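You operate a simulated robot arm through the tools that you are given. There is no shell and no other tool. Be economical: measure what you need, move in short steps, check, and stop when the job is done.

Carry out the task below with a simulated robot arm. There is one attempt and no reset: what you move stays moved.

TASK
Wind the sled out, scour the track clean and wind it back in.
Fine: use the yellow scourer and put it back.

It is judged by the outcome, as a careful person would: the job done as asked, and still so three seconds after it is handed in. It fails if anything else is knocked over, pushed out of place, dropped, spilled or broken.

THE ROBOT
A 6-joint arm with a two-finger parallel gripper, fixed in place. Base frame: the origin is at the foot of the arm, x ahead of it, y to its left, z up; the work surface is at about z = 0. Lengths are in m, angles in rad, forces in N, time in s.
With the tool pointing down near the work surface it reaches from about 0.14 to 0.58 m from the base axis. Its first joint turns from -1.152 to 1.152 rad. Payload 2.1 kg.
Tool frame: the origin (TCP) lies between the finger pads and is the grasp point; the fingertips stand 0.03 m ahead of it; z points along the fingers, y is the line along which they close. The gripper opens to 0.094 m. The fingers are 0.028 m wide and 0.01 m thick; the gripper's body (0.05 by 0.096 m) begins 0.055 m behind the TCP.
Orientation is told as [roll, pitch, yaw] about the base's x, y, z axes, in that order, counted from this pose: with the fingers straight down and closing along the base's y, the tool's x points along the base's -x, its y along +y and its z along -z.

THE INTERFACE
- The arm moves only by the tool play_rows. Its argument "increments" is a list of rows, each an object of numbers (a shift or turn left out is 0, a gripper value left out holds the last): "rx", "ry", "rz": the turn, a rotation vector about the tool's x, y, z in rad; "tx", "ty", "tz": the shift along the tool's x, y, z in m; "grip": the opening, from 0 (shut) to 1 (fully open). In form: [{"rx": .., "ry": .., "rz": .., "tx": .., "ty": .., "tz": .., "grip": ..}, ...]. A call has 1 to 8 rows; each row is the pose to reach, as a shift and turn from the pose commanded when the call began, along the tool's axes at that moment. A row lasts 0.2 s, in which the tool goes at most 0.05 m and 0.15 rad; a call with a longer step from one row to the next is refused whole, and so is a gripper value outside its range. A pose out of reach is approached as far as the arm can. The call stops where the force on the tool passes 40 N (or 10 N more than at its start, if that is more) or the arm is blocked; 0.2 s more then pass. The fingers move at their own pace (about 0.072 m/s each) and stop on an object; they squeeze with about 26 N. The grip force told is the motor's: it shows also when the fingers shut on nothing. Time passes only in rows, and 0.2 s behind the last, so rows that repeat a pose let the fingers close. It gives the time, the measured TCP pose, the force on the tool (base axes), the opening and the grip force at its end, in the units of the frame above (readings bear some noise).
- Cameras (640 x 400 px; columns grow to the right, rows downward): "scene" is fixed at [0.0608, -0.3711, 0.4979]; the picture's right is [0.75, -0.66, 0.00], its down [-0.29, -0.33, -0.90] and it looks along [0.59, 0.67, -0.44] (base axes); focal length 314 px, centre (320, 200). "wrist" rides on the gripper at [-0.037, 0, -0.058] in the tool frame; the picture's right is [0.00, -1.00, 0.00], its down [0.97, 0.00, -0.24] and it looks along [0.24, 0.00, 0.97] (tool axes); focal length 218 px, centre (320, 200).
- snapshot(camera): a new picture of that camera. No time passes.
- locate(camera, pixels): for up to 12 pixels [column, row] of the newest picture of that camera ("zoom" is the newest enlarged one), the place [x, y, z] in the base frame of the surface seen there, good to about 0.002 m. No time passes.
- close_up(camera, box): a new picture of the part [left, top, right, bottom] of that camera's present view, enlarged. No time passes.
- close_job(): hands the job in; it is judged then, once.

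Work in short steps. Measure before you move; look again where a grasp or a placing could have gone wrong, and mend it. You have 80 turns and 54 pictures in all, those below and enlarged ones among them. Open the gripper and draw the arm clear of the work before you hand the job in, unless the task says otherwise; then end with one line.

The tools are called after "Call:" by a JSON object that holds its "op" and its "data". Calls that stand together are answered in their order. play_rows: Moves the arm, as the interface text tells. Its arguments: {"type":"object","properties":{"increments":{"type":"array","items":{"type":"object","properties":{"rx":{"type":"number"},"ry":{"type":"number"},"rz":{"type":"number"},"tx":{"type":"number"},"ty":{"type":"number"},"tz":{"type":"number"},"grip":{"type":"number"}}}}},"required":["increments"]} The other tools are called the same way: snapshot (camera) takes a picture; locate (camera, pixels) gives the place of the surface under pixels of a picture; close_up (camera, box) takes an enlarged picture of a part of a camera's view; close_job () hands the job in.

At the start:

```text
time: 0.0
ee_pos: [0.2499, 0.0734, 0.3794]
tcp_rot: [0.002, 0.0, 0.0]
contact_force: [-0.2, -0.1, -0.3]
finger_gap: 0.0942
finger_force: 0.1
```

scene: 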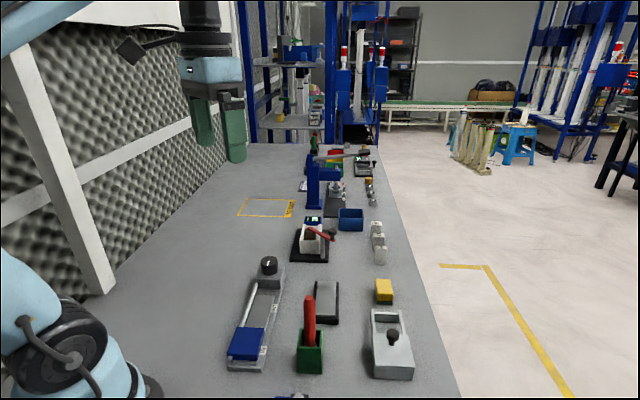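
wrist: 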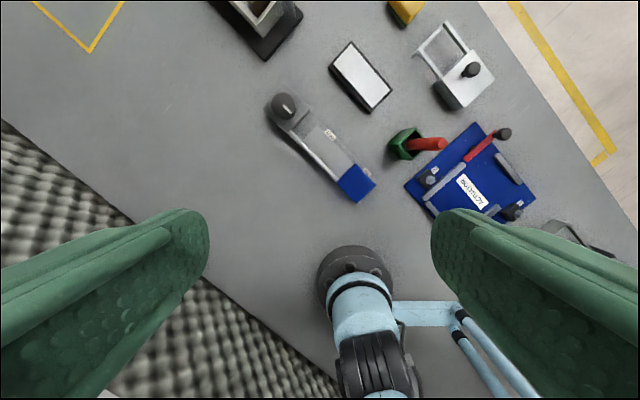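

I'll enlarge the workspace to identify the sled, knob, track and scourer.

Call:
{"op": "close_up", "data": {"camera": "scene", "box": [210, 240, 430, 390]}}

Call:
{"op": "close_up", "data": {"camera": "wrist", "box": [220, 0, 560, 220]}}

```text
2.67 times, centred on (320, 315) of scene
```

zoom: 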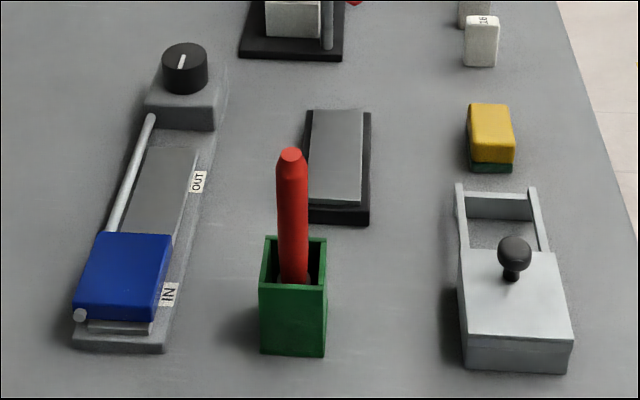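

```text
1.82 times, centred on (390, 110) of wrist
```

zoom: 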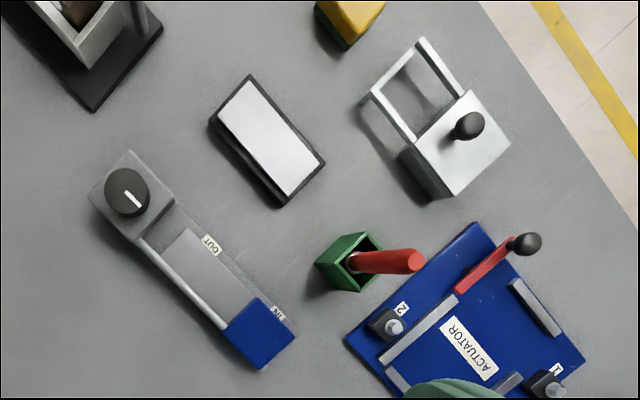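

Blue sled at IN on a rail with a black knob; yellow/green scourer at top right. I locate these in the scene view.

Call:
{"op": "close_up", "data": {"camera": "scene", "box": [215, 245, 305, 380]}}

Call:
{"op": "locate", "data": {"camera": "scene", "pixels": [[268, 260], [261, 269], [276, 269], [268, 277], [262, 315], [245, 343], [270, 300], [377, 282], [390, 280], [378, 295], [392, 294], [385, 300]]}}

Call:
{"op": "locate", "data": {"camera": "wrist", "pixels": [[284, 103], [270, 104], [297, 102], [356, 183], [346, 168], [373, 188], [354, 202], [336, 188], [322, 155], [310, 150], [330, 145], [405, 5]]}}

```text
2.96 times, centred on (260, 312) of scene
```

zoom: 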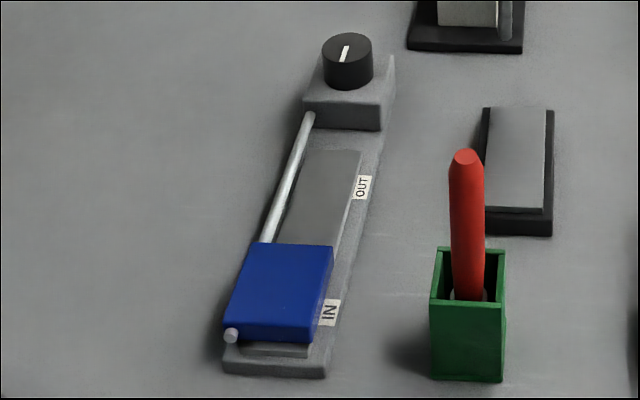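

```text
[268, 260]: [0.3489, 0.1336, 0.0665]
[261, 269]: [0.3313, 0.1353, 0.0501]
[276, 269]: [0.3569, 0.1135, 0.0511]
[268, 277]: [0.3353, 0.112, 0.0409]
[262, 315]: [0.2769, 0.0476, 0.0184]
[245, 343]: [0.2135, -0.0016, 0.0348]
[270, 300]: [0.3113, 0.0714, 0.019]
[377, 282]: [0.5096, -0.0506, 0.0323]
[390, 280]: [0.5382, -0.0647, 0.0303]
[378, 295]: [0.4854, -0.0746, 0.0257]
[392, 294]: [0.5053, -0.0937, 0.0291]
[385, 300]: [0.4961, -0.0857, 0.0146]
```

```text
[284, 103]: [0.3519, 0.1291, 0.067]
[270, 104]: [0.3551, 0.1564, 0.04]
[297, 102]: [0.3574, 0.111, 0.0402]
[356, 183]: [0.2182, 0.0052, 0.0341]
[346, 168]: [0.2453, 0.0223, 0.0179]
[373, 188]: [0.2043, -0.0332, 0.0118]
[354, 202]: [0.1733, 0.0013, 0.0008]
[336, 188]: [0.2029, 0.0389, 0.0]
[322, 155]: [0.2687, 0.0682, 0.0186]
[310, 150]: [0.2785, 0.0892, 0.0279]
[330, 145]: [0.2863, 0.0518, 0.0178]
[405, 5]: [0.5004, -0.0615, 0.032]
```

Knob top is near (0.350, 0.130, 0.067). I move above it for a clean view.

Call:
{"op": "play_rows", "data": {"increments": [{"tx": -0.02, "ty": 0.012, "tz": 0.03}, {"tx": -0.04, "ty": 0.024, "tz": 0.06}, {"tx": -0.06, "ty": 0.036, "tz": 0.09}, {"tx": -0.08, "ty": 0.046, "tz": 0.12}, {"tx": -0.1, "ty": 0.057, "tz": 0.15}, {"tx": -0.1, "ty": 0.057, "tz": 0.18}]}}

Call:
{"op": "snapshot", "data": {"camera": "wrist"}}

```text
time: 1.4
ee_pos: [0.35, 0.1285, 0.1995]
tcp_rot: [0.002, -0.002, 0.0]
contact_force: [0.5, -0.1, 0.0]
finger_gap: 0.094
finger_force: 0.0
```

```text
48 pictures are left
```

wrist: 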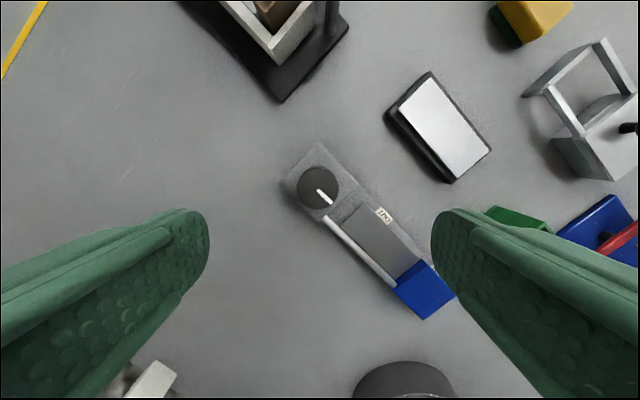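

Call:
{"op": "locate", "data": {"camera": "wrist", "pixels": [[308, 182], [331, 178], [312, 200], [336, 196], [319, 186], [318, 143], [284, 180], [358, 203], [413, 259], [396, 289], [345, 217], [422, 320]]}}

Call:
{"op": "close_up", "data": {"camera": "wrist", "box": [270, 130, 470, 330]}}

```text
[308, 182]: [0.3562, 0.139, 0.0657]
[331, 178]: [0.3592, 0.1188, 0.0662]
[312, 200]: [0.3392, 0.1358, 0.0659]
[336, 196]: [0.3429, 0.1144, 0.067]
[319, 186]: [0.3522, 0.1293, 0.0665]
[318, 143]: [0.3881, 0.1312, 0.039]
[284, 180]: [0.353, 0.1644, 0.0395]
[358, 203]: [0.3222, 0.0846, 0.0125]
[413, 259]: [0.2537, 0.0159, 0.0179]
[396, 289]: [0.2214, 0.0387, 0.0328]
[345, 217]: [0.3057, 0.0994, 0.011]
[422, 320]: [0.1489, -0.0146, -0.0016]
```

```text
2.00 times, centred on (370, 230) of wrist
```

zoom: 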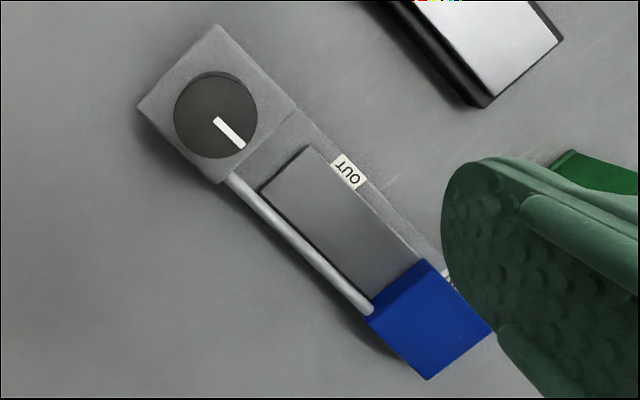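

Knob centre computed at (0.351, 0.1305), radius ~0.019, its pointer along the rail toward the sled. I descend over it and grip with fingertips just above the block (z≈0.044).

Call:
{"op": "play_rows", "data": {"increments": [{"tx": -0.001, "ty": 0.002, "tz": 0.045}, {"tx": -0.001, "ty": 0.002, "tz": 0.085}, {"tx": -0.001, "ty": 0.002, "tz": 0.11}, {"tx": -0.001, "ty": 0.002, "tz": 0.125}, {"tx": -0.001, "ty": 0.002, "tz": 0.125, "grip": 0.2}, {"tx": -0.001, "ty": 0.002, "tz": 0.125, "grip": 0.2}, {"tx": -0.001, "ty": 0.002, "tz": 0.125, "grip": 0.2}]}}

```text
time: 3.0
ee_pos: [0.3511, 0.1302, 0.0743]
tcp_rot: [-0.001, -0.001, -0.001]
contact_force: [0.7, -7.3, -12.3]
finger_gap: 0.0379
finger_force: 45.2
```

Gripped (gap 0.038). I try a small clockwise turn and check sled motion.

Call:
{"op": "play_rows", "data": {"increments": [{"rz": 0.12}, {"rz": 0.24}, {"rz": 0.36}, {"rz": 0.48}, {"rz": 0.6}]}}

Call:
{"op": "close_up", "data": {"camera": "scene", "box": [215, 245, 305, 380]}}

```text
time: 4.3
ee_pos: [0.3513, 0.1304, 0.0753]
tcp_rot: [-0.003, -0.003, -0.601]
contact_force: [0.3, -1.7, -5.3]
finger_gap: 0.0379
finger_force: 45.3
stopped in row 5: the force on the tool passed its limit (the readings are from after the stop); the commanded pose is now the measured one
```

```text
2.96 times, centred on (260, 312) of scene
```

zoom: 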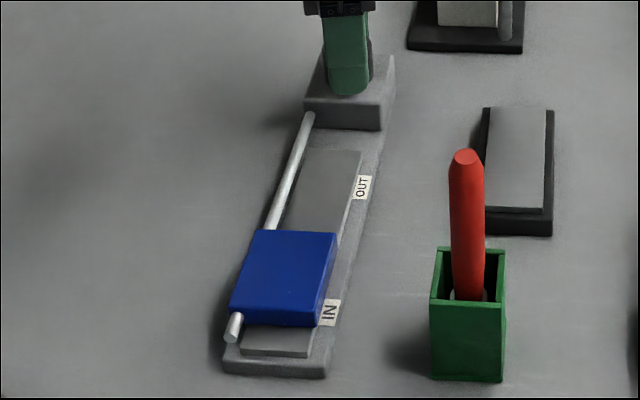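

Clockwise moves the sled toward OUT. The force spiked once, so I continue in smaller steps.

Call:
{"op": "play_rows", "data": {"increments": [{"rz": 0.08}, {"rz": 0.16}, {"rz": 0.24}, {"rz": 0.32}, {"rz": 0.4}, {"rz": 0.48}, {"rz": 0.56}, {"rz": 0.64}]}}

Call:
{"op": "close_up", "data": {"camera": "scene", "box": [215, 245, 305, 380]}}

```text
time: 6.1
ee_pos: [0.3501, 0.1293, 0.0757]
tcp_rot: [-0.002, -0.005, -1.239]
contact_force: [-16.3, -7.7, -14.7]
finger_gap: 0.0375
finger_force: 45.3
```

```text
2.96 times, centred on (260, 312) of scene
```

zoom: 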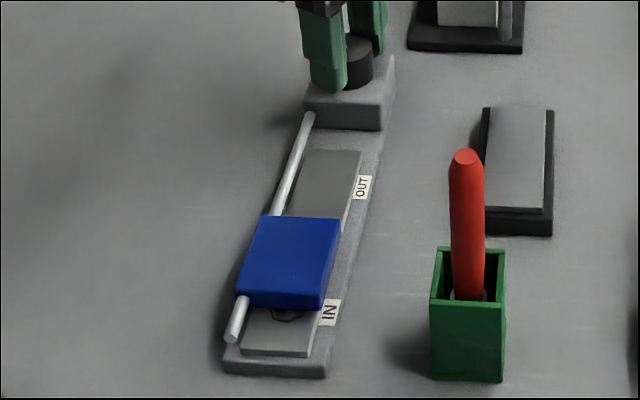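

Sled is moving and a dirty mark appears at the IN end. The reading shows a ~17 N side load along the closing axis, so I recentre ~1.7 mm and keep turning.

Call:
{"op": "play_rows", "data": {"increments": [{"rz": 0.08, "ty": -0.0017}, {"rz": 0.18, "ty": -0.0017}, {"rz": 0.28, "ty": -0.0017}, {"rz": 0.38, "ty": -0.0017}, {"rz": 0.48, "ty": -0.0017}, {"rz": 0.58, "ty": -0.0017}, {"rz": 0.68, "ty": -0.0017}, {"rz": 0.78, "ty": -0.0017}]}}

```text
time: 7.9
ee_pos: [0.3493, 0.1306, 0.0753]
tcp_rot: [0.002, -0.003, -2.021]
contact_force: [-2.2, 2.1, -17.8]
finger_gap: 0.0379
finger_force: 45.0
```

Call:
{"op": "play_rows", "data": {"increments": [{"rz": 0.1}, {"rz": 0.2}, {"rz": 0.3}, {"rz": 0.4}, {"rz": 0.5}, {"rz": 0.6}, {"rz": 0.7}, {"rz": 0.8}]}}

Call:
{"op": "close_up", "data": {"camera": "scene", "box": [215, 245, 305, 380]}}

```text
time: 9.4
ee_pos: [0.349, 0.1295, 0.0747]
tcp_rot: [-0.019, 0.002, -2.66]
contact_force: [-1.9, 0.9, -4.1]
finger_gap: 0.0378
finger_force: 45.3
out of reach, approached as far as the arm can: row 7
stopped in row 7: the force on the tool passed its limit (the readings are from after the stop); the commanded pose is now the measured one
```

```text
2.96 times, centred on (260, 312) of scene
```

zoom: 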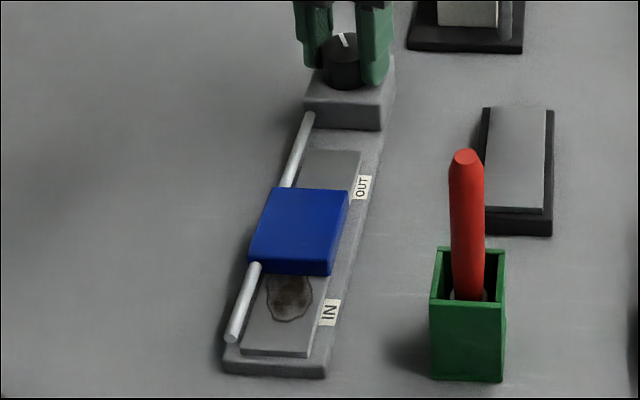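

Wrist limit reached at yaw −2.66; dirt at IN end is now exposed but the sled isn't at OUT yet. I open, turn back ~2.6 rad, and regrip.

Call:
{"op": "play_rows", "data": {"increments": [{"grip": 1.0}, {"grip": 1.0}, {"grip": 1.0}, {"rz": -0.14}, {"rz": -0.28}, {"rz": -0.42}, {"rz": -0.56}, {"rz": -0.7}]}}

Call:
{"op": "play_rows", "data": {"increments": [{"rz": -0.14}, {"rz": -0.28}, {"rz": -0.42}, {"rz": -0.56}, {"rz": -0.7}, {"rz": -0.84}, {"rz": -0.98}, {"rz": -1.12}]}}

Call:
{"op": "play_rows", "data": {"increments": [{"rz": -0.14}, {"rz": -0.28}, {"rz": -0.42}, {"rz": -0.56}, {"rz": -0.7}, {"rz": -0.84}]}}

Call:
{"op": "close_up", "data": {"camera": "scene", "box": [215, 245, 305, 380]}}

```text
time: 11.2
ee_pos: [0.3491, 0.1302, 0.0747]
tcp_rot: [-0.01, 0.014, -1.958]
contact_force: [0.1, 0.7, -0.4]
finger_gap: 0.0941
finger_force: 0.0
```

```text
time: 13.1
ee_pos: [0.3489, 0.1294, 0.0745]
tcp_rot: [0.007, 0.017, -0.837]
contact_force: [-0.1, -0.8, -0.3]
finger_gap: 0.0939
finger_force: 0.1
```

```text
time: 14.4
ee_pos: [0.3493, 0.1292, 0.0752]
tcp_rot: [0.017, 0.007, 0.002]
contact_force: [-0.1, 0.3, -0.6]
finger_gap: 0.0941
finger_force: 0.1
```

```text
2.96 times, centred on (260, 312) of scene
```

zoom: 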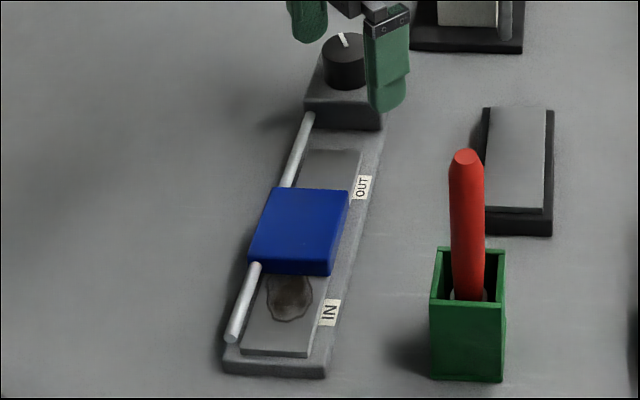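

Sled stayed put. I fix the slight tilt, regrip and turn on.

Call:
{"op": "play_rows", "data": {"increments": [{"rx": 0.017, "ry": -0.007, "tx": -0.0007, "ty": 0.0006}, {"rx": 0.017, "ry": -0.007, "tx": -0.0007, "ty": 0.0006, "grip": 0.2}, {"rx": 0.017, "ry": -0.007, "tx": -0.0007, "ty": 0.0006, "grip": 0.2}, {"rx": 0.017, "ry": -0.007, "tx": -0.0007, "ty": 0.0006, "grip": 0.2}]}}

Call:
{"op": "play_rows", "data": {"increments": [{"rz": 0.1}, {"rz": 0.2}, {"rz": 0.3}, {"rz": 0.4}, {"rz": 0.5}, {"rz": 0.6}, {"rz": 0.7}, {"rz": 0.8}]}}

Call:
{"op": "close_up", "data": {"camera": "scene", "box": [215, 245, 305, 380]}}

```text
time: 15.4
ee_pos: [0.3492, 0.1305, 0.0753]
tcp_rot: [0.001, 0.0, 0.0]
contact_force: [0.4, 5.7, -2.1]
finger_gap: 0.0376
finger_force: 45.3
```

```text
time: 17.2
ee_pos: [0.3491, 0.1319, 0.0748]
tcp_rot: [0.001, 0.001, -0.8]
contact_force: [-1.2, 21.8, 18.2]
finger_gap: 0.0377
finger_force: 45.1
```

```text
2.96 times, centred on (260, 312) of scene
```

zoom: 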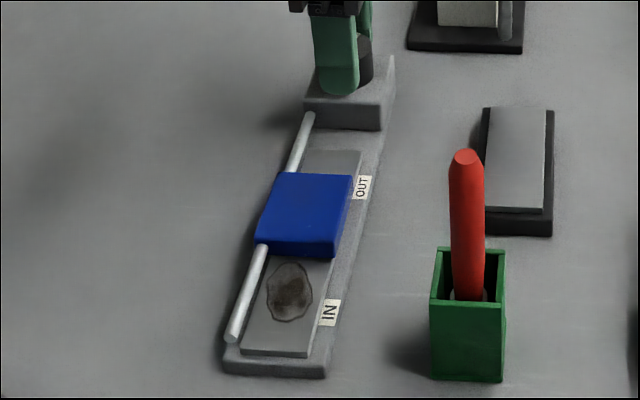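

Call:
{"op": "play_rows", "data": {"increments": [{"rz": 0.08, "tx": 0.0011, "ty": 0.001}, {"rz": 0.18, "tx": 0.0011, "ty": 0.001}, {"rz": 0.28, "tx": 0.0011, "ty": 0.001}, {"rz": 0.38, "tx": 0.0011, "ty": 0.001}, {"rz": 0.48, "tx": 0.0011, "ty": 0.001}, {"rz": 0.58, "tx": 0.0011, "ty": 0.001}, {"rz": 0.68, "tx": 0.0011, "ty": 0.001}, {"rz": 0.78, "tx": 0.0011, "ty": 0.001}]}}

Call:
{"op": "close_up", "data": {"camera": "scene", "box": [215, 245, 305, 380]}}

```text
time: 19.1
ee_pos: [0.3497, 0.1307, 0.0755]
tcp_rot: [0.002, -0.003, -1.584]
contact_force: [9.3, -2.5, 31.0]
finger_gap: 0.0374
finger_force: 45.3
```

```text
2.96 times, centred on (260, 312) of scene
```

zoom: 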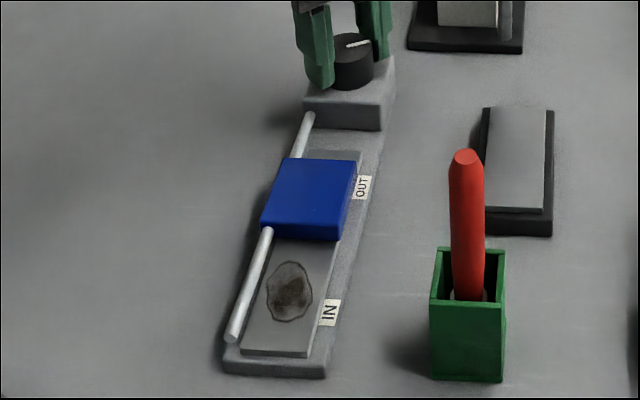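

Vertical load of 31 N builds up, so I raise 1.5 mm and continue toward the OUT stop.

Call:
{"op": "play_rows", "data": {"increments": [{"tz": -0.0015}, {"rz": 0.08, "tz": -0.0015}, {"rz": 0.16, "tz": -0.0015}, {"rz": 0.24, "tz": -0.0015}, {"rz": 0.32, "tz": -0.0015}, {"rz": 0.4, "tz": -0.0015}, {"rz": 0.48, "tz": -0.0015}]}}

Call:
{"op": "close_up", "data": {"camera": "scene", "box": [215, 245, 305, 380]}}

```text
time: 19.8
ee_pos: [0.3488, 0.1317, 0.0751]
tcp_rot: [0.003, 0.001, -1.695]
contact_force: [1.8, -0.5, -6.6]
finger_gap: 0.0375
finger_force: 45.3
stopped in row 3: the force on the tool passed its limit (the readings are from after the stop); the commanded pose is now the measured one
```

```text
2.96 times, centred on (260, 312) of scene
```

zoom: 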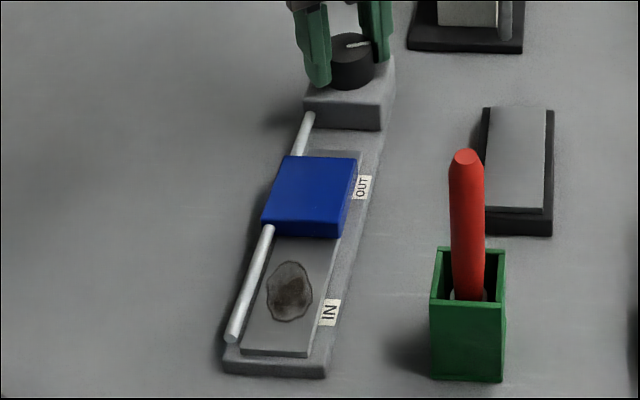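

Call:
{"op": "play_rows", "data": {"increments": [{"rz": 0.06}, {"rz": 0.12}, {"rz": 0.18}, {"rz": 0.24}, {"rz": 0.3}, {"rz": 0.36}]}}

Call:
{"op": "close_up", "data": {"camera": "scene", "box": [215, 245, 305, 380]}}

```text
time: 21.2
ee_pos: [0.3509, 0.1302, 0.0749]
tcp_rot: [0.005, 0.002, -2.056]
contact_force: [12.5, -0.6, -12.2]
finger_gap: 0.0374
finger_force: 44.6
```

```text
2.96 times, centred on (260, 312) of scene
```

zoom: 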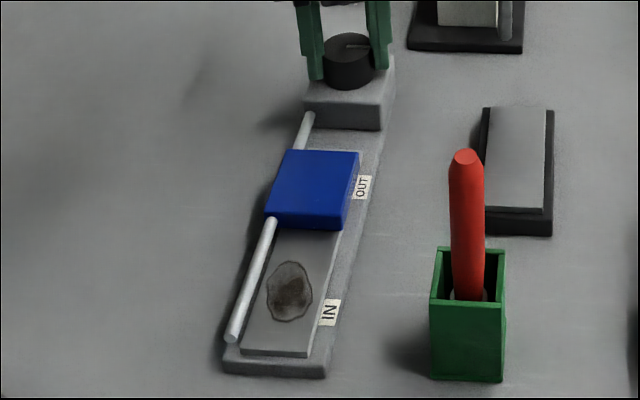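

Total turned ≈4.7 rad (¾ turn) and sled aligns with OUT. I try a little more to feel for the stop.

Call:
{"op": "play_rows", "data": {"increments": [{"rz": 0.04}, {"rz": 0.08}, {"rz": 0.12}, {"rz": 0.16}, {"rz": 0.2}]}}

Call:
{"op": "close_up", "data": {"camera": "scene", "box": [215, 245, 305, 380]}}

```text
time: 22.4
ee_pos: [0.3511, 0.1307, 0.0759]
tcp_rot: [0.003, 0.0, -2.258]
contact_force: [7.5, -8.2, -1.4]
finger_gap: 0.0377
finger_force: 45.1
```

```text
2.96 times, centred on (260, 312) of scene
```

zoom: 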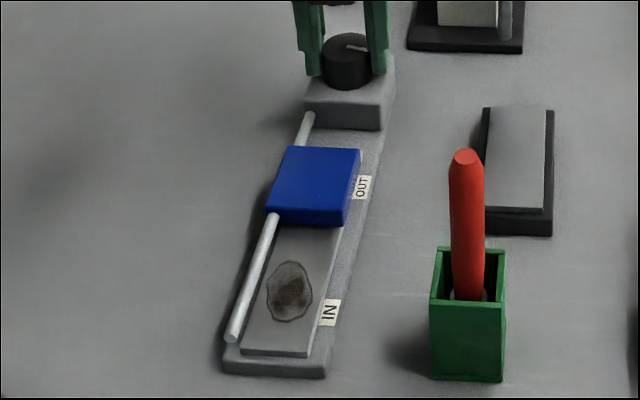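

Call:
{"op": "play_rows", "data": {"increments": [{"rz": 0.06}, {"rz": 0.12}, {"rz": 0.18}, {"rz": 0.24}, {"rz": 0.3}]}}

Call:
{"op": "close_up", "data": {"camera": "scene", "box": [215, 245, 305, 380]}}

```text
time: 23.6
ee_pos: [0.351, 0.1314, 0.0748]
tcp_rot: [0.003, 0.004, -2.554]
contact_force: [16.8, -7.4, -8.8]
finger_gap: 0.0377
finger_force: 45.2
```

```text
2.96 times, centred on (260, 312) of scene
```

zoom: 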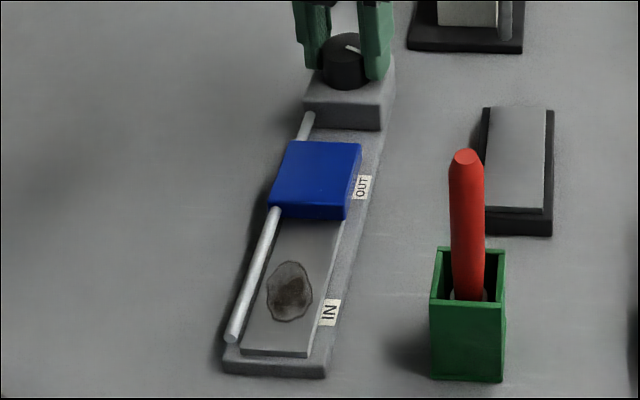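

Labels suggest slightly more travel to match OUT. I regrip 1.1 rad back and turn on until it stops.

Call:
{"op": "play_rows", "data": {"increments": [{"grip": 1.0}, {"grip": 1.0}, {"grip": 1.0}, {"rz": -0.14}, {"rz": -0.28}, {"rz": -0.42}, {"rz": -0.56}, {"rz": -0.7}]}}

Call:
{"op": "play_rows", "data": {"increments": [{"rz": -0.14}, {"rz": -0.28}, {"rz": -0.4}, {"rz": -0.4, "grip": 0.2}, {"rz": -0.4, "grip": 0.2}, {"rz": -0.4, "grip": 0.2}, {"rz": -0.4, "grip": 0.2}]}}

Call:
{"op": "play_rows", "data": {"increments": [{"rz": 0.06}, {"rz": 0.12}, {"rz": 0.18}, {"rz": 0.24}, {"rz": 0.3}, {"rz": 0.36}]}}

Call:
{"op": "close_up", "data": {"camera": "scene", "box": [215, 245, 305, 380]}}

```text
time: 25.4
ee_pos: [0.3492, 0.1315, 0.0751]
tcp_rot: [0.003, 0.002, -1.852]
contact_force: [-0.2, 0.1, 1.4]
finger_gap: 0.0939
finger_force: 0.0
```

```text
time: 27.0
ee_pos: [0.3485, 0.1311, 0.0763]
tcp_rot: [0.003, -0.002, -1.453]
contact_force: [-1.0, -0.3, 0.6]
finger_gap: 0.0374
finger_force: 45.1
```

```text
time: 28.4
ee_pos: [0.3501, 0.1303, 0.0747]
tcp_rot: [0.004, 0.0, -1.817]
contact_force: [2.2, 0.5, -4.3]
finger_gap: 0.0376
finger_force: 45.5
```

```text
2.96 times, centred on (260, 312) of scene
```

zoom: 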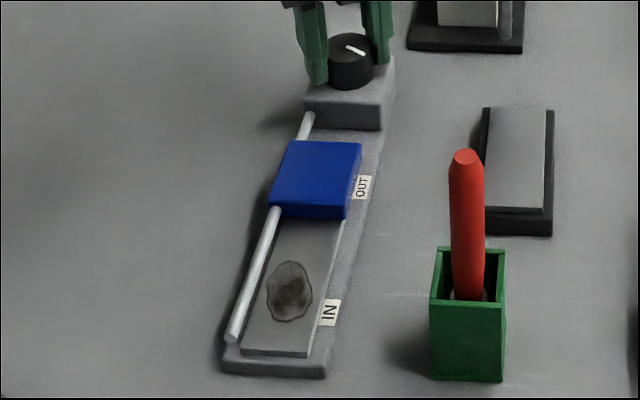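

The sled no longer advances, so it's at its OUT stop. I release, rise, and unwind the wrist.

Call:
{"op": "play_rows", "data": {"increments": [{"grip": 1.0}, {"grip": 1.0}, {"grip": 1.0}, {"tz": -0.03}, {"tz": -0.07}, {"tz": -0.11}, {"tz": -0.15}]}}

Call:
{"op": "play_rows", "data": {"increments": [{"rz": -0.14}, {"rz": -0.28}, {"rz": -0.42}, {"rz": -0.56}, {"rz": -0.7}, {"rz": -0.84}, {"rz": -0.98}, {"rz": -1.1}]}}

Call:
{"op": "play_rows", "data": {"increments": [{"rz": -0.14}, {"rz": -0.28}, {"rz": -0.42}, {"rz": -0.56}, {"rz": -0.7}]}}

```text
time: 30.0
ee_pos: [0.3503, 0.1315, 0.2248]
tcp_rot: [0.005, 0.0, -1.813]
contact_force: [-1.0, 0.5, 0.3]
finger_gap: 0.0943
finger_force: 0.0
```

```text
time: 31.8
ee_pos: [0.3488, 0.1318, 0.2249]
tcp_rot: [0.003, -0.003, -0.711]
contact_force: [-0.2, -0.2, 0.0]
finger_gap: 0.0941
finger_force: 0.1
```

```text
time: 33.0
ee_pos: [0.3498, 0.1314, 0.2251]
tcp_rot: [0.0, -0.002, -0.01]
contact_force: [-0.8, 0.8, -0.3]
finger_gap: 0.0941
finger_force: 0.1
```

Now move over the scourer near (0.505, −0.07), staying at z≈0.22.

Call:
{"op": "play_rows", "data": {"increments": [{"tx": -0.022, "ty": -0.034}, {"tx": -0.044, "ty": -0.068}, {"tx": -0.066, "ty": -0.102}, {"tx": -0.088, "ty": -0.136}, {"tx": -0.11, "ty": -0.17}, {"tx": -0.13, "ty": -0.2}]}}

Call:
{"op": "snapshot", "data": {"camera": "wrist"}}

Call:
{"op": "close_up", "data": {"camera": "scene", "box": [345, 260, 425, 320]}}

```text
time: 34.4
ee_pos: [0.4772, -0.0708, 0.2256]
tcp_rot: [0.001, -0.004, -0.013]
contact_force: [0.4, -0.7, 0.8]
finger_gap: 0.094
finger_force: 0.1
```

```text
35 pictures are left
```

wrist: 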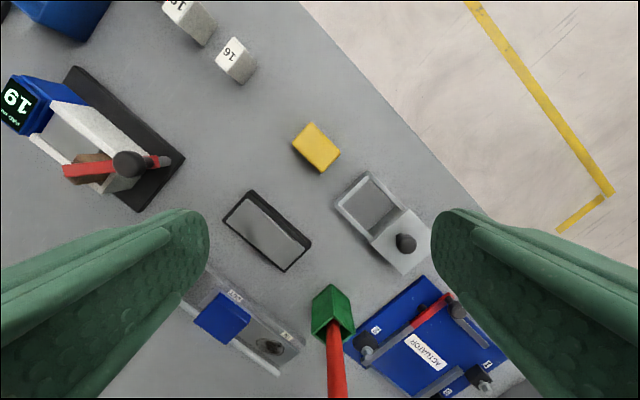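

```text
6.67 times, centred on (385, 290) of scene
```

zoom: 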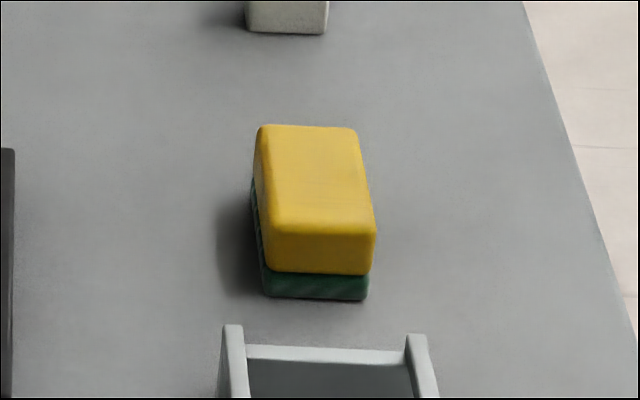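

Call:
{"op": "close_up", "data": {"camera": "wrist", "box": [270, 100, 366, 190]}}

Call:
{"op": "locate", "data": {"camera": "wrist", "pixels": [[313, 123], [339, 151], [321, 170], [295, 143], [317, 147], [304, 136], [326, 139], [330, 159], [309, 156]]}}

```text
4.44 times, centred on (318, 145) of wrist
```

zoom: 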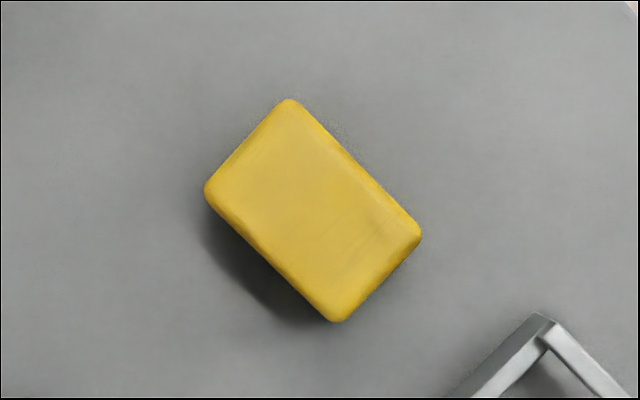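

```text
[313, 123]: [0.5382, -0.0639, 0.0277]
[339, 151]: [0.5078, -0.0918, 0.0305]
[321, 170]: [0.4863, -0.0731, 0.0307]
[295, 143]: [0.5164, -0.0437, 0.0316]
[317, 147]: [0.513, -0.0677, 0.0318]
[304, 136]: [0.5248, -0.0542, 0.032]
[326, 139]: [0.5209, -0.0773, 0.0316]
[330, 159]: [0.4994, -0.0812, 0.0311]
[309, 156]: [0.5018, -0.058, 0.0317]
```

Scourer centre ≈(0.5125, −0.067), 49×32 mm, long axis at ~45°, parallel to the track. Before gripping I measure the track, dirt, rod and sled to choose a grip.

Call:
{"op": "close_up", "data": {"camera": "scene", "box": [215, 285, 305, 375]}}

Call:
{"op": "close_up", "data": {"camera": "wrist", "box": [180, 260, 340, 380]}}

```text
4.44 times, centred on (260, 330) of scene
```

zoom: 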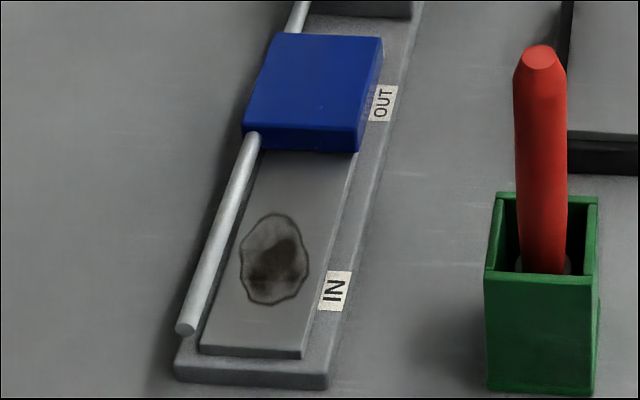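

```text
3.33 times, centred on (260, 320) of wrist
```

zoom: 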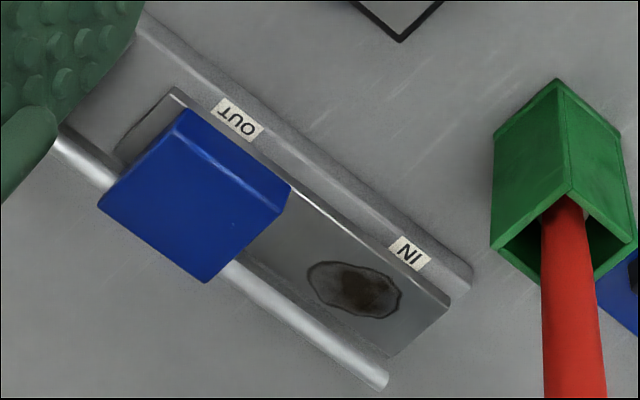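

Call:
{"op": "locate", "data": {"camera": "zoom", "pixels": [[310, 266], [398, 310], [322, 282], [365, 318], [448, 305], [388, 356], [384, 384], [330, 350], [293, 188], [250, 175], [205, 283], [355, 290]]}}

Call:
{"op": "snapshot", "data": {"camera": "scene"}}

Call:
{"op": "locate", "data": {"camera": "scene", "pixels": [[233, 363], [255, 363.5], [230, 359], [237, 341], [243, 320], [242, 344], [257, 340], [253, 334], [249, 352], [254, 318], [269, 307], [254, 361]]}}

```text
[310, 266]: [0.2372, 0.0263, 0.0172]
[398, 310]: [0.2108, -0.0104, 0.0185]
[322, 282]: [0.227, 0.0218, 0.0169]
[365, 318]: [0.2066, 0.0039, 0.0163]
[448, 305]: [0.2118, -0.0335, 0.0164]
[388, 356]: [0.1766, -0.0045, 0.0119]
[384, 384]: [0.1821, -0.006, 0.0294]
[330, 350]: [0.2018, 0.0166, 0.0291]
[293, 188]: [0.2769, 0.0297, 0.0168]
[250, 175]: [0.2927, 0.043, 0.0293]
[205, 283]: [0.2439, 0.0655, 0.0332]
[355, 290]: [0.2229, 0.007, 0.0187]
```

```text
30 pictures are left
```

scene: 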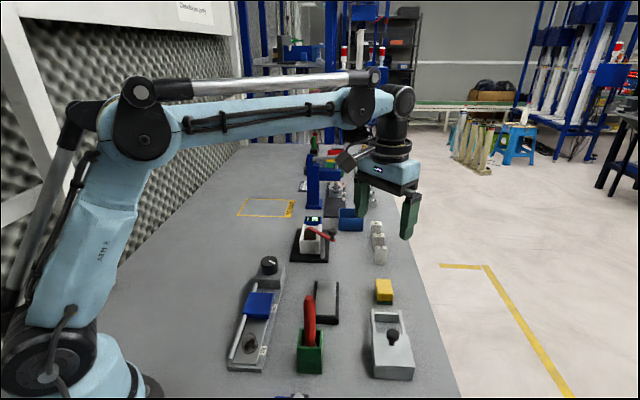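

```text
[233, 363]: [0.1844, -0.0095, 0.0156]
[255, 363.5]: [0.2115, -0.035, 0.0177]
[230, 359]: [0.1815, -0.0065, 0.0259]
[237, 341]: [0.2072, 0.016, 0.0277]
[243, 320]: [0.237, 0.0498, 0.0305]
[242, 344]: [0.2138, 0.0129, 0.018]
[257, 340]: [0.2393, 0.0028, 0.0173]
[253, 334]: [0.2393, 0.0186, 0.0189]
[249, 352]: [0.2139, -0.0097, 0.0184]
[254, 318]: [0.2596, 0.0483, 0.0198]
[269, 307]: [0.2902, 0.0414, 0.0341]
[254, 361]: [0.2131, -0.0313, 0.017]
```

Geometry: track axis at 45°, plate v-width 36 mm, dirt ~45×26 mm, rod alongside. I'll grip the scourer by its ends (closing along its long axis, yaw −0.79), fingers partly open to clear the silver box.

Call:
{"op": "play_rows", "data": {"increments": [{"rz": 0.13, "tx": -0.01, "ty": 0.001, "grip": 0.74}, {"rz": 0.26, "tx": -0.02, "ty": 0.002, "grip": 0.74}, {"rz": 0.39, "tx": -0.03, "ty": 0.003, "grip": 0.74}, {"rz": 0.52, "tx": -0.0353, "ty": 0.004}, {"rz": 0.65, "tx": -0.0353, "ty": 0.004}, {"rz": 0.777, "tx": -0.0353, "ty": 0.004}, {"rz": 0.777, "tx": -0.0353, "ty": 0.004, "tz": 0.045}, {"rz": 0.777, "tx": -0.0353, "ty": 0.004, "tz": 0.09}]}}

Call:
{"op": "snapshot", "data": {"camera": "wrist"}}

```text
time: 36.2
ee_pos: [0.5108, -0.0678, 0.1373]
tcp_rot: [0.001, -0.004, -0.793]
contact_force: [0.2, 0.0, 0.0]
finger_gap: 0.0697
finger_force: 0.1
```

```text
29 pictures are left
```

wrist: 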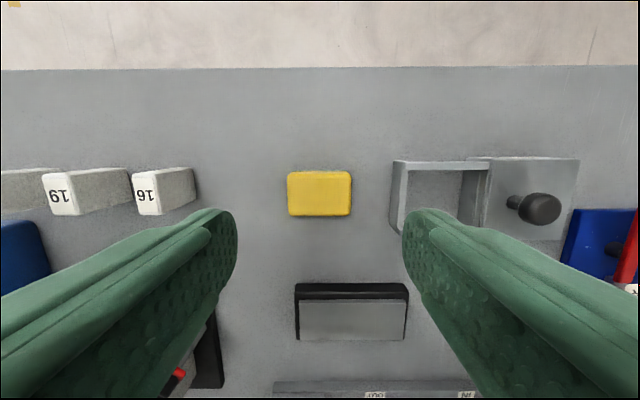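

Call:
{"op": "locate", "data": {"camera": "wrist", "pixels": [[320, 175], [320, 193], [320, 207], [291, 192], [347, 192], [395, 192]]}}

```text
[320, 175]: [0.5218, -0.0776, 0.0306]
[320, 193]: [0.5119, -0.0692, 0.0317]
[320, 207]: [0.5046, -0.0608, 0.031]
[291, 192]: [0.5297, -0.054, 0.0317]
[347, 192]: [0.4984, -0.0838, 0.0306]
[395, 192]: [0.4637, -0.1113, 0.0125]
```

Aligned; small correction, then descend to TCP z≈0.041 and close.

Call:
{"op": "play_rows", "data": {"increments": [{"tx": -0.0028, "ty": 0.001, "tz": 0.04}, {"tx": -0.0028, "ty": 0.001, "tz": 0.075}, {"tx": -0.0028, "ty": 0.001, "tz": 0.096}, {"tx": -0.0028, "ty": 0.001, "tz": 0.096}, {"tx": -0.0028, "ty": 0.001, "tz": 0.096, "grip": 0.3}, {"tx": -0.0028, "ty": 0.001, "tz": 0.096, "grip": 0.3}, {"tx": -0.0028, "ty": 0.001, "tz": 0.096, "grip": 0.3}]}}

```text
time: 37.8
ee_pos: [0.5147, -0.0686, 0.0406]
tcp_rot: [0.001, -0.004, -0.791]
contact_force: [-0.5, -0.1, -0.8]
finger_gap: 0.0496
finger_force: 26.3
```

Gripped (gap 0.0496). Lift to z≈0.2.

Call:
{"op": "play_rows", "data": {"increments": [{"tz": -0.03}, {"tz": -0.07}, {"tz": -0.115}, {"tz": -0.16}]}}

Call:
{"op": "snapshot", "data": {"camera": "scene"}}

```text
time: 38.8
ee_pos: [0.5151, -0.0691, 0.1993]
tcp_rot: [0.003, -0.002, -0.792]
contact_force: [0.9, 1.0, -1.0]
finger_gap: 0.0491
finger_force: 26.2
```

```text
28 pictures are left
```

scene: 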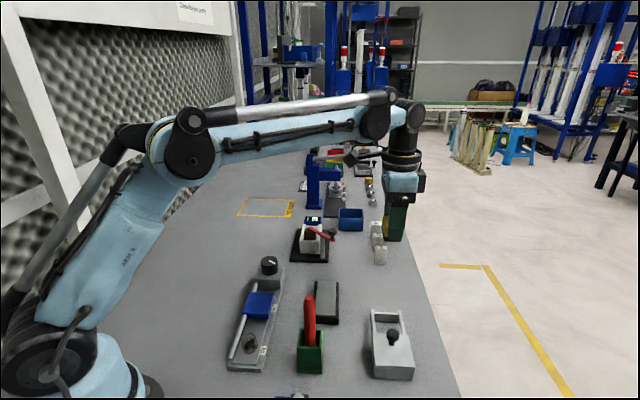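

Held firmly. Travel at z≈0.2 to above the dirt centre (0.228, 0.006).

Call:
{"op": "play_rows", "data": {"increments": [{"tx": 0.0365, "ty": -0.0216}, {"tx": 0.073, "ty": -0.0432}, {"tx": 0.1095, "ty": -0.0648}, {"tx": 0.146, "ty": -0.0864}, {"tx": 0.1825, "ty": -0.108}, {"tx": 0.219, "ty": -0.1297}, {"tx": 0.2553, "ty": -0.1513}]}}

Call:
{"op": "snapshot", "data": {"camera": "wrist"}}

```text
time: 40.4
ee_pos: [0.2265, 0.0055, 0.1974]
tcp_rot: [0.0, -0.003, -0.791]
contact_force: [0.1, -1.0, -0.6]
finger_gap: 0.0495
finger_force: 25.9
```

```text
27 pictures are left
```

wrist: 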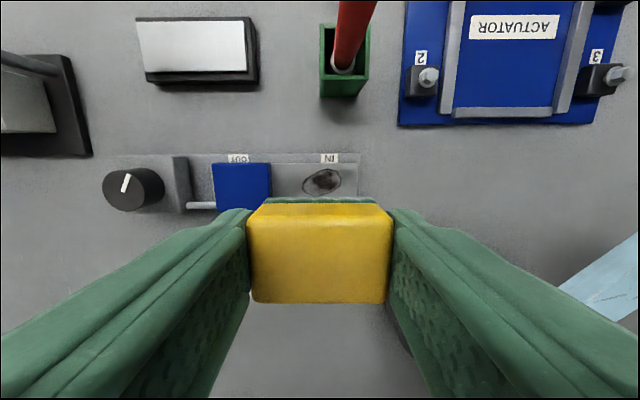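

Call:
{"op": "locate", "data": {"camera": "wrist", "pixels": [[304, 182], [340, 181], [322, 171], [322, 192], [357, 170], [357, 190], [276, 166], [272, 180], [330, 166], [240, 206], [205, 205]]}}

Call:
{"op": "close_up", "data": {"camera": "wrist", "box": [170, 140, 410, 290]}}

```text
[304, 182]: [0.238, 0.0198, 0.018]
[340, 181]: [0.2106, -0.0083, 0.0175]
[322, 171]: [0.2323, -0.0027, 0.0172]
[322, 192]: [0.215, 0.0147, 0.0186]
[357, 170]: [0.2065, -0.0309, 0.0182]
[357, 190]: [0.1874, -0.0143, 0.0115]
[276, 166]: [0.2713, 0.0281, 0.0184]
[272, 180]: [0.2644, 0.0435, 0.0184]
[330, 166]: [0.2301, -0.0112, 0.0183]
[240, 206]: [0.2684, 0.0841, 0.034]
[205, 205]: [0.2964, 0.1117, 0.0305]
```

```text
2.67 times, centred on (290, 215) of wrist
```

zoom: 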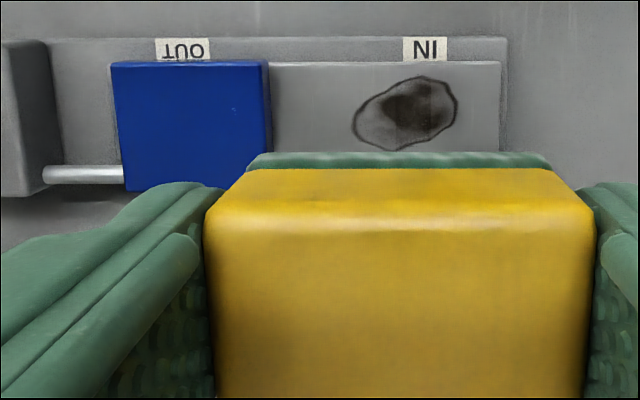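

Aligned over the dirt. I lower to just above the plate, then gently to contact.

Call:
{"op": "play_rows", "data": {"increments": [{"tz": 0.045}, {"tz": 0.09}, {"tz": 0.12}, {"tz": 0.132}, {"tz": 0.135}, {"tz": 0.1375}]}}

```text
time: 41.8
ee_pos: [0.2277, 0.0071, 0.0616]
tcp_rot: [0.001, -0.004, -0.791]
contact_force: [0.8, 0.3, -0.6]
finger_gap: 0.0491
finger_force: 25.7
```

Call:
{"op": "play_rows", "data": {"increments": [{"tz": 0.001}, {"tz": 0.002}, {"tz": 0.003}, {"tz": 0.004}, {"tz": 0.004}]}}

```text
time: 43.1
ee_pos: [0.229, 0.0073, 0.059]
tcp_rot: [0.0, -0.004, -0.791]
contact_force: [-1.4, 1.3, 17.3]
finger_gap: 0.0494
finger_force: 26.2
stopped in row 5: the force on the tool passed its limit (the readings are from after the stop); the commanded pose is now the measured one
```

Contact made at z≈0.059. I ease off slightly and stroke along the track within ±, keeping clear of the sled.

Call:
{"op": "play_rows", "data": {"increments": [{"ty": 0.004, "tz": -0.0005}, {"ty": 0.008, "tz": -0.0005}, {"ty": 0.0, "tz": -0.0005}, {"ty": -0.008, "tz": -0.0005}, {"ty": -0.016, "tz": -0.0005}, {"ty": -0.008, "tz": -0.0005}, {"ty": 0.0, "tz": -0.0005}, {"ty": 0.008, "tz": -0.0005}]}}

Call:
{"op": "close_up", "data": {"camera": "scene", "box": [215, 285, 305, 375]}}

```text
time: 44.9
ee_pos: [0.2336, 0.0133, 0.0576]
tcp_rot: [0.001, -0.004, -0.79]
contact_force: [-0.3, -0.7, -0.5]
finger_gap: 0.049
finger_force: 26.0
```

```text
4.44 times, centred on (260, 330) of scene
```

zoom: 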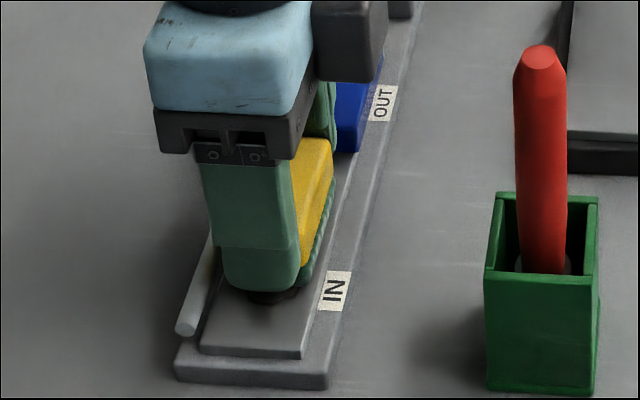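

No contact force left; I press ~1 mm deeper and stroke.

Call:
{"op": "play_rows", "data": {"increments": [{"tz": 0.0004}, {"tz": 0.0008, "ty": -0.004}, {"tz": 0.0008, "ty": -0.012}, {"tz": 0.0008, "ty": -0.02}, {"tz": 0.0008, "ty": -0.026}, {"tz": 0.0008, "ty": -0.018}, {"tz": 0.0008, "ty": -0.01}, {"tz": 0.0008, "ty": -0.002}]}}

```text
time: 46.2
ee_pos: [0.2173, -0.0043, 0.0592]
tcp_rot: [0.0, -0.002, -0.79]
contact_force: [-2.5, -1.8, 19.9]
finger_gap: 0.0491
finger_force: 26.1
stopped in row 6: the force on the tool passed its limit (the readings are from after the stop); the commanded pose is now the measured one
```

Call:
{"op": "play_rows", "data": {"increments": [{"tz": -0.0002, "ty": 0.006}, {"tz": -0.0002, "ty": 0.013}, {"tz": -0.0002, "ty": 0.02}, {"tz": -0.0002, "ty": 0.026}, {"tz": -0.0002, "ty": 0.019}, {"tz": -0.0002, "ty": 0.011}, {"tz": -0.0002, "ty": 0.004}, {"tz": -0.0002, "ty": 0.0}]}}

Call:
{"op": "play_rows", "data": {"increments": [{"ty": 0.006}, {"ty": 0.013}, {"ty": 0.02}, {"ty": 0.025}, {"ty": 0.019}, {"ty": 0.011}, {"ty": 0.004}, {"ty": -0.003}]}}

```text
time: 48.0
ee_pos: [0.2175, -0.0032, 0.0576]
tcp_rot: [-0.001, -0.002, -0.791]
contact_force: [1.0, 0.3, 1.3]
finger_gap: 0.049
finger_force: 26.2
```

```text
time: 49.8
ee_pos: [0.215, -0.0061, 0.0581]
tcp_rot: [-0.002, -0.003, -0.792]
contact_force: [2.5, 2.1, 4.7]
finger_gap: 0.049
finger_force: 26.7
```

Light contact during strokes. I press a bit more and make another pass, then lift to look.

Call:
{"op": "play_rows", "data": {"increments": [{"tz": 0.0003, "ty": 0.006}, {"tz": 0.0003, "ty": 0.013}, {"tz": 0.0003, "ty": 0.02}, {"tz": 0.0003, "ty": 0.028}, {"tz": 0.0003, "ty": 0.02}, {"tz": 0.0003, "ty": 0.012}, {"tz": 0.0003, "ty": 0.005}, {"tz": 0.0003, "ty": 0.0}]}}

Call:
{"op": "play_rows", "data": {"increments": [{"tz": -0.02}, {"tz": -0.06}, {"tz": -0.1}, {"tz": -0.14}]}}

Call:
{"op": "snapshot", "data": {"camera": "wrist"}}

Call:
{"op": "close_up", "data": {"camera": "scene", "box": [215, 285, 305, 375]}}

```text
time: 50.2
ee_pos: [0.2187, -0.0033, 0.058]
tcp_rot: [-0.009, -0.001, -0.793]
contact_force: [-3.4, 0.0, 19.1]
finger_gap: 0.0489
finger_force: 25.7
stopped in row 2: the force on the tool passed its limit (the readings are from after the stop); the commanded pose is now the measured one
```

```text
time: 51.2
ee_pos: [0.2197, -0.0018, 0.1971]
tcp_rot: [-0.009, 0.0, -0.793]
contact_force: [0.2, -0.8, 0.3]
finger_gap: 0.049
finger_force: 25.9
```

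```text
24 pictures are left
```

wrist: 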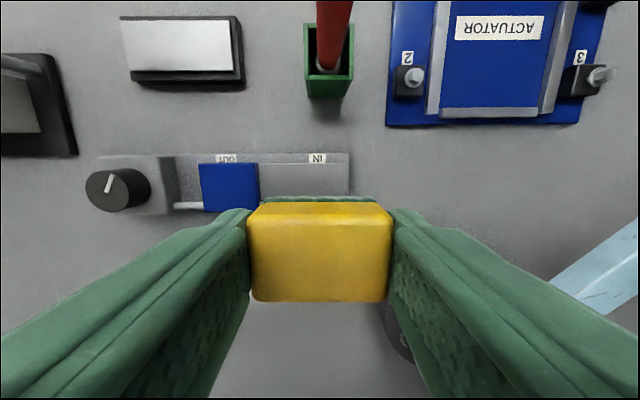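

```text
4.44 times, centred on (260, 330) of scene
```

zoom: 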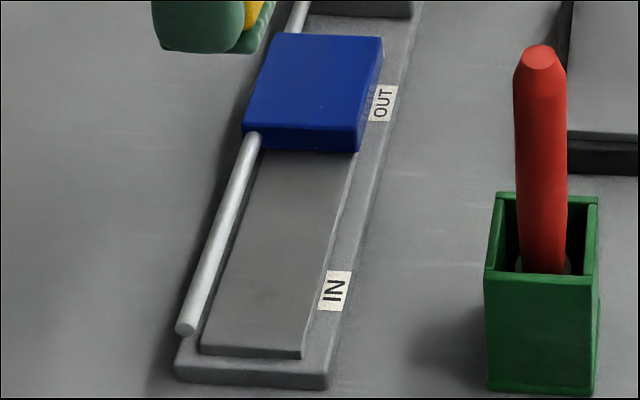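

Almost clean; I zoom to check for residual traces.

Call:
{"op": "close_up", "data": {"camera": "scene", "box": [230, 318, 280, 368]}}

Call:
{"op": "close_up", "data": {"camera": "wrist", "box": [240, 145, 360, 205]}}

```text
8.00 times, centred on (255, 343) of scene
```

zoom: 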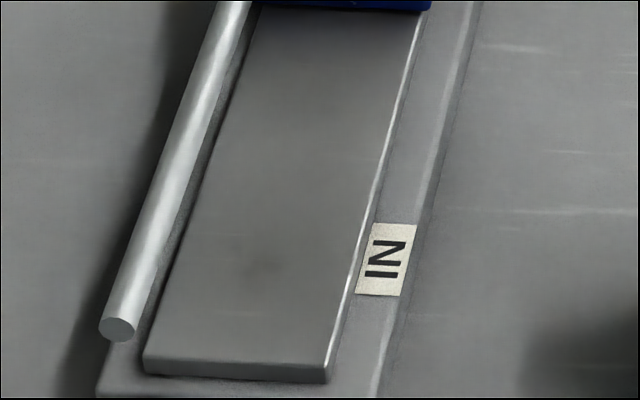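

```text
5.33 times, centred on (300, 175) of wrist
```

zoom: 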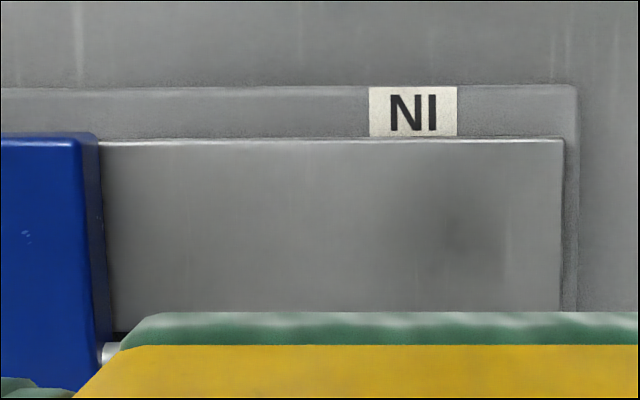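

A faint smudge remains near u≈0.146. I level the tool and go down for more strokes there.

Call:
{"op": "play_rows", "data": {"increments": [{"rx": -0.0063, "ry": 0.0064, "tz": 0.045}, {"rx": -0.0063, "ry": 0.0064, "tz": 0.09}, {"rx": -0.0063, "ry": 0.0064, "tz": 0.125}, {"rx": -0.0063, "ry": 0.0064, "tz": 0.136}, {"rx": -0.0063, "ry": 0.0064, "tz": 0.138}, {"rx": -0.0063, "ry": 0.0064, "tz": 0.139}, {"rx": -0.0063, "ry": 0.0064, "tz": 0.1394}]}}

Call:
{"op": "play_rows", "data": {"increments": [{"tz": 0.0002, "ty": -0.006}, {"tz": 0.0002, "ty": -0.013}, {"tz": 0.0002, "ty": -0.006}, {"tz": 0.0002, "ty": 0.001}, {"tz": 0.0002, "ty": 0.009}, {"tz": 0.0002, "ty": 0.002}, {"tz": 0.0002, "ty": -0.005}, {"tz": 0.0002, "ty": -0.012}]}}

```text
time: 52.8
ee_pos: [0.2184, -0.0027, 0.058]
tcp_rot: [-0.001, 0.005, -0.794]
contact_force: [0.5, -0.6, -0.4]
finger_gap: 0.049
finger_force: 26.3
```

```text
time: 54.6
ee_pos: [0.2106, -0.0117, 0.0581]
tcp_rot: [-0.002, 0.005, -0.794]
contact_force: [1.5, 0.7, 4.6]
finger_gap: 0.0491
finger_force: 25.9
```

Contact ~5 N; repeat two passes and lift to check.

Call:
{"op": "play_rows", "data": {"increments": [{"tz": 0.0002, "ty": 0.006}, {"tz": 0.0002, "ty": 0.013}, {"tz": 0.0002, "ty": 0.021}, {"tz": 0.0002, "ty": 0.028}, {"tz": 0.0002, "ty": 0.021}, {"tz": 0.0002, "ty": 0.013}, {"tz": 0.0002, "ty": 0.006}, {"tz": 0.0002, "ty": 0.0}]}}

Call:
{"op": "play_rows", "data": {"increments": [{"ty": 0.006}, {"ty": 0.013}, {"ty": 0.021}, {"ty": 0.028}, {"ty": 0.021}, {"ty": 0.013}, {"ty": 0.006}, {"ty": 0.0}]}}

Call:
{"op": "play_rows", "data": {"increments": [{"tz": -0.02}, {"tz": -0.06}, {"tz": -0.1}, {"tz": -0.14}]}}

Call:
{"op": "close_up", "data": {"camera": "scene", "box": [230, 318, 280, 368]}}

Call:
{"op": "close_up", "data": {"camera": "wrist", "box": [240, 145, 360, 205]}}

```text
time: 55.2
ee_pos: [0.2159, -0.0075, 0.0574]
tcp_rot: [-0.009, 0.006, -0.794]
contact_force: [-1.8, 0.1, 17.0]
finger_gap: 0.049
finger_force: 26.0
stopped in row 2: the force on the tool passed its limit (the readings are from after the stop); the commanded pose is now the measured one
```

```text
time: 55.8
ee_pos: [0.2239, 0.0024, 0.0585]
tcp_rot: [-0.013, 0.005, -0.794]
contact_force: [-2.2, -0.2, 18.9]
finger_gap: 0.0491
finger_force: 25.9
stopped in row 3: the force on the tool passed its limit (the readings are from after the stop); the commanded pose is now the measured one
```

```text
time: 56.8
ee_pos: [0.2252, 0.0017, 0.1972]
tcp_rot: [-0.013, 0.007, -0.795]
contact_force: [-0.7, -0.5, -0.3]
finger_gap: 0.0487
finger_force: 26.0
```

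```text
8.00 times, centred on (255, 343) of scene
```

zoom: 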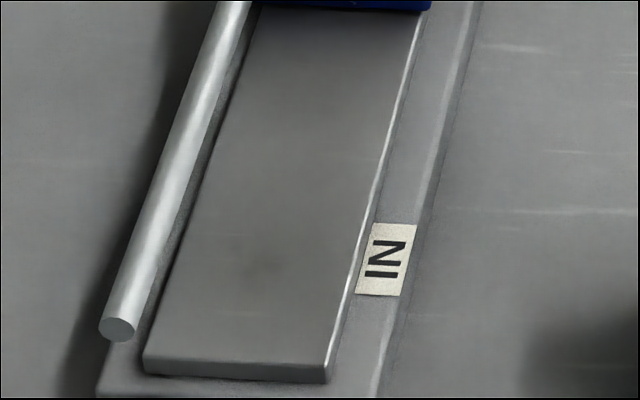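

```text
5.33 times, centred on (300, 175) of wrist
```

zoom: 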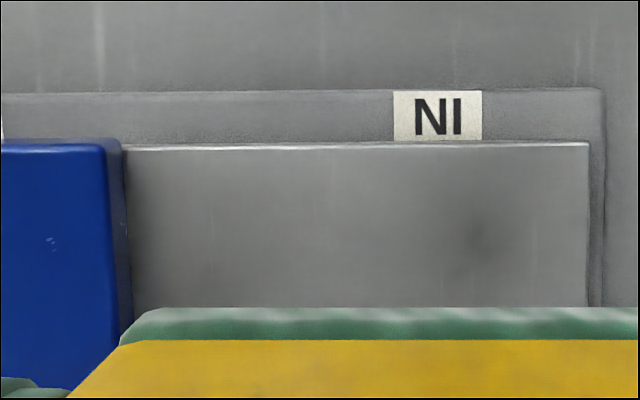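

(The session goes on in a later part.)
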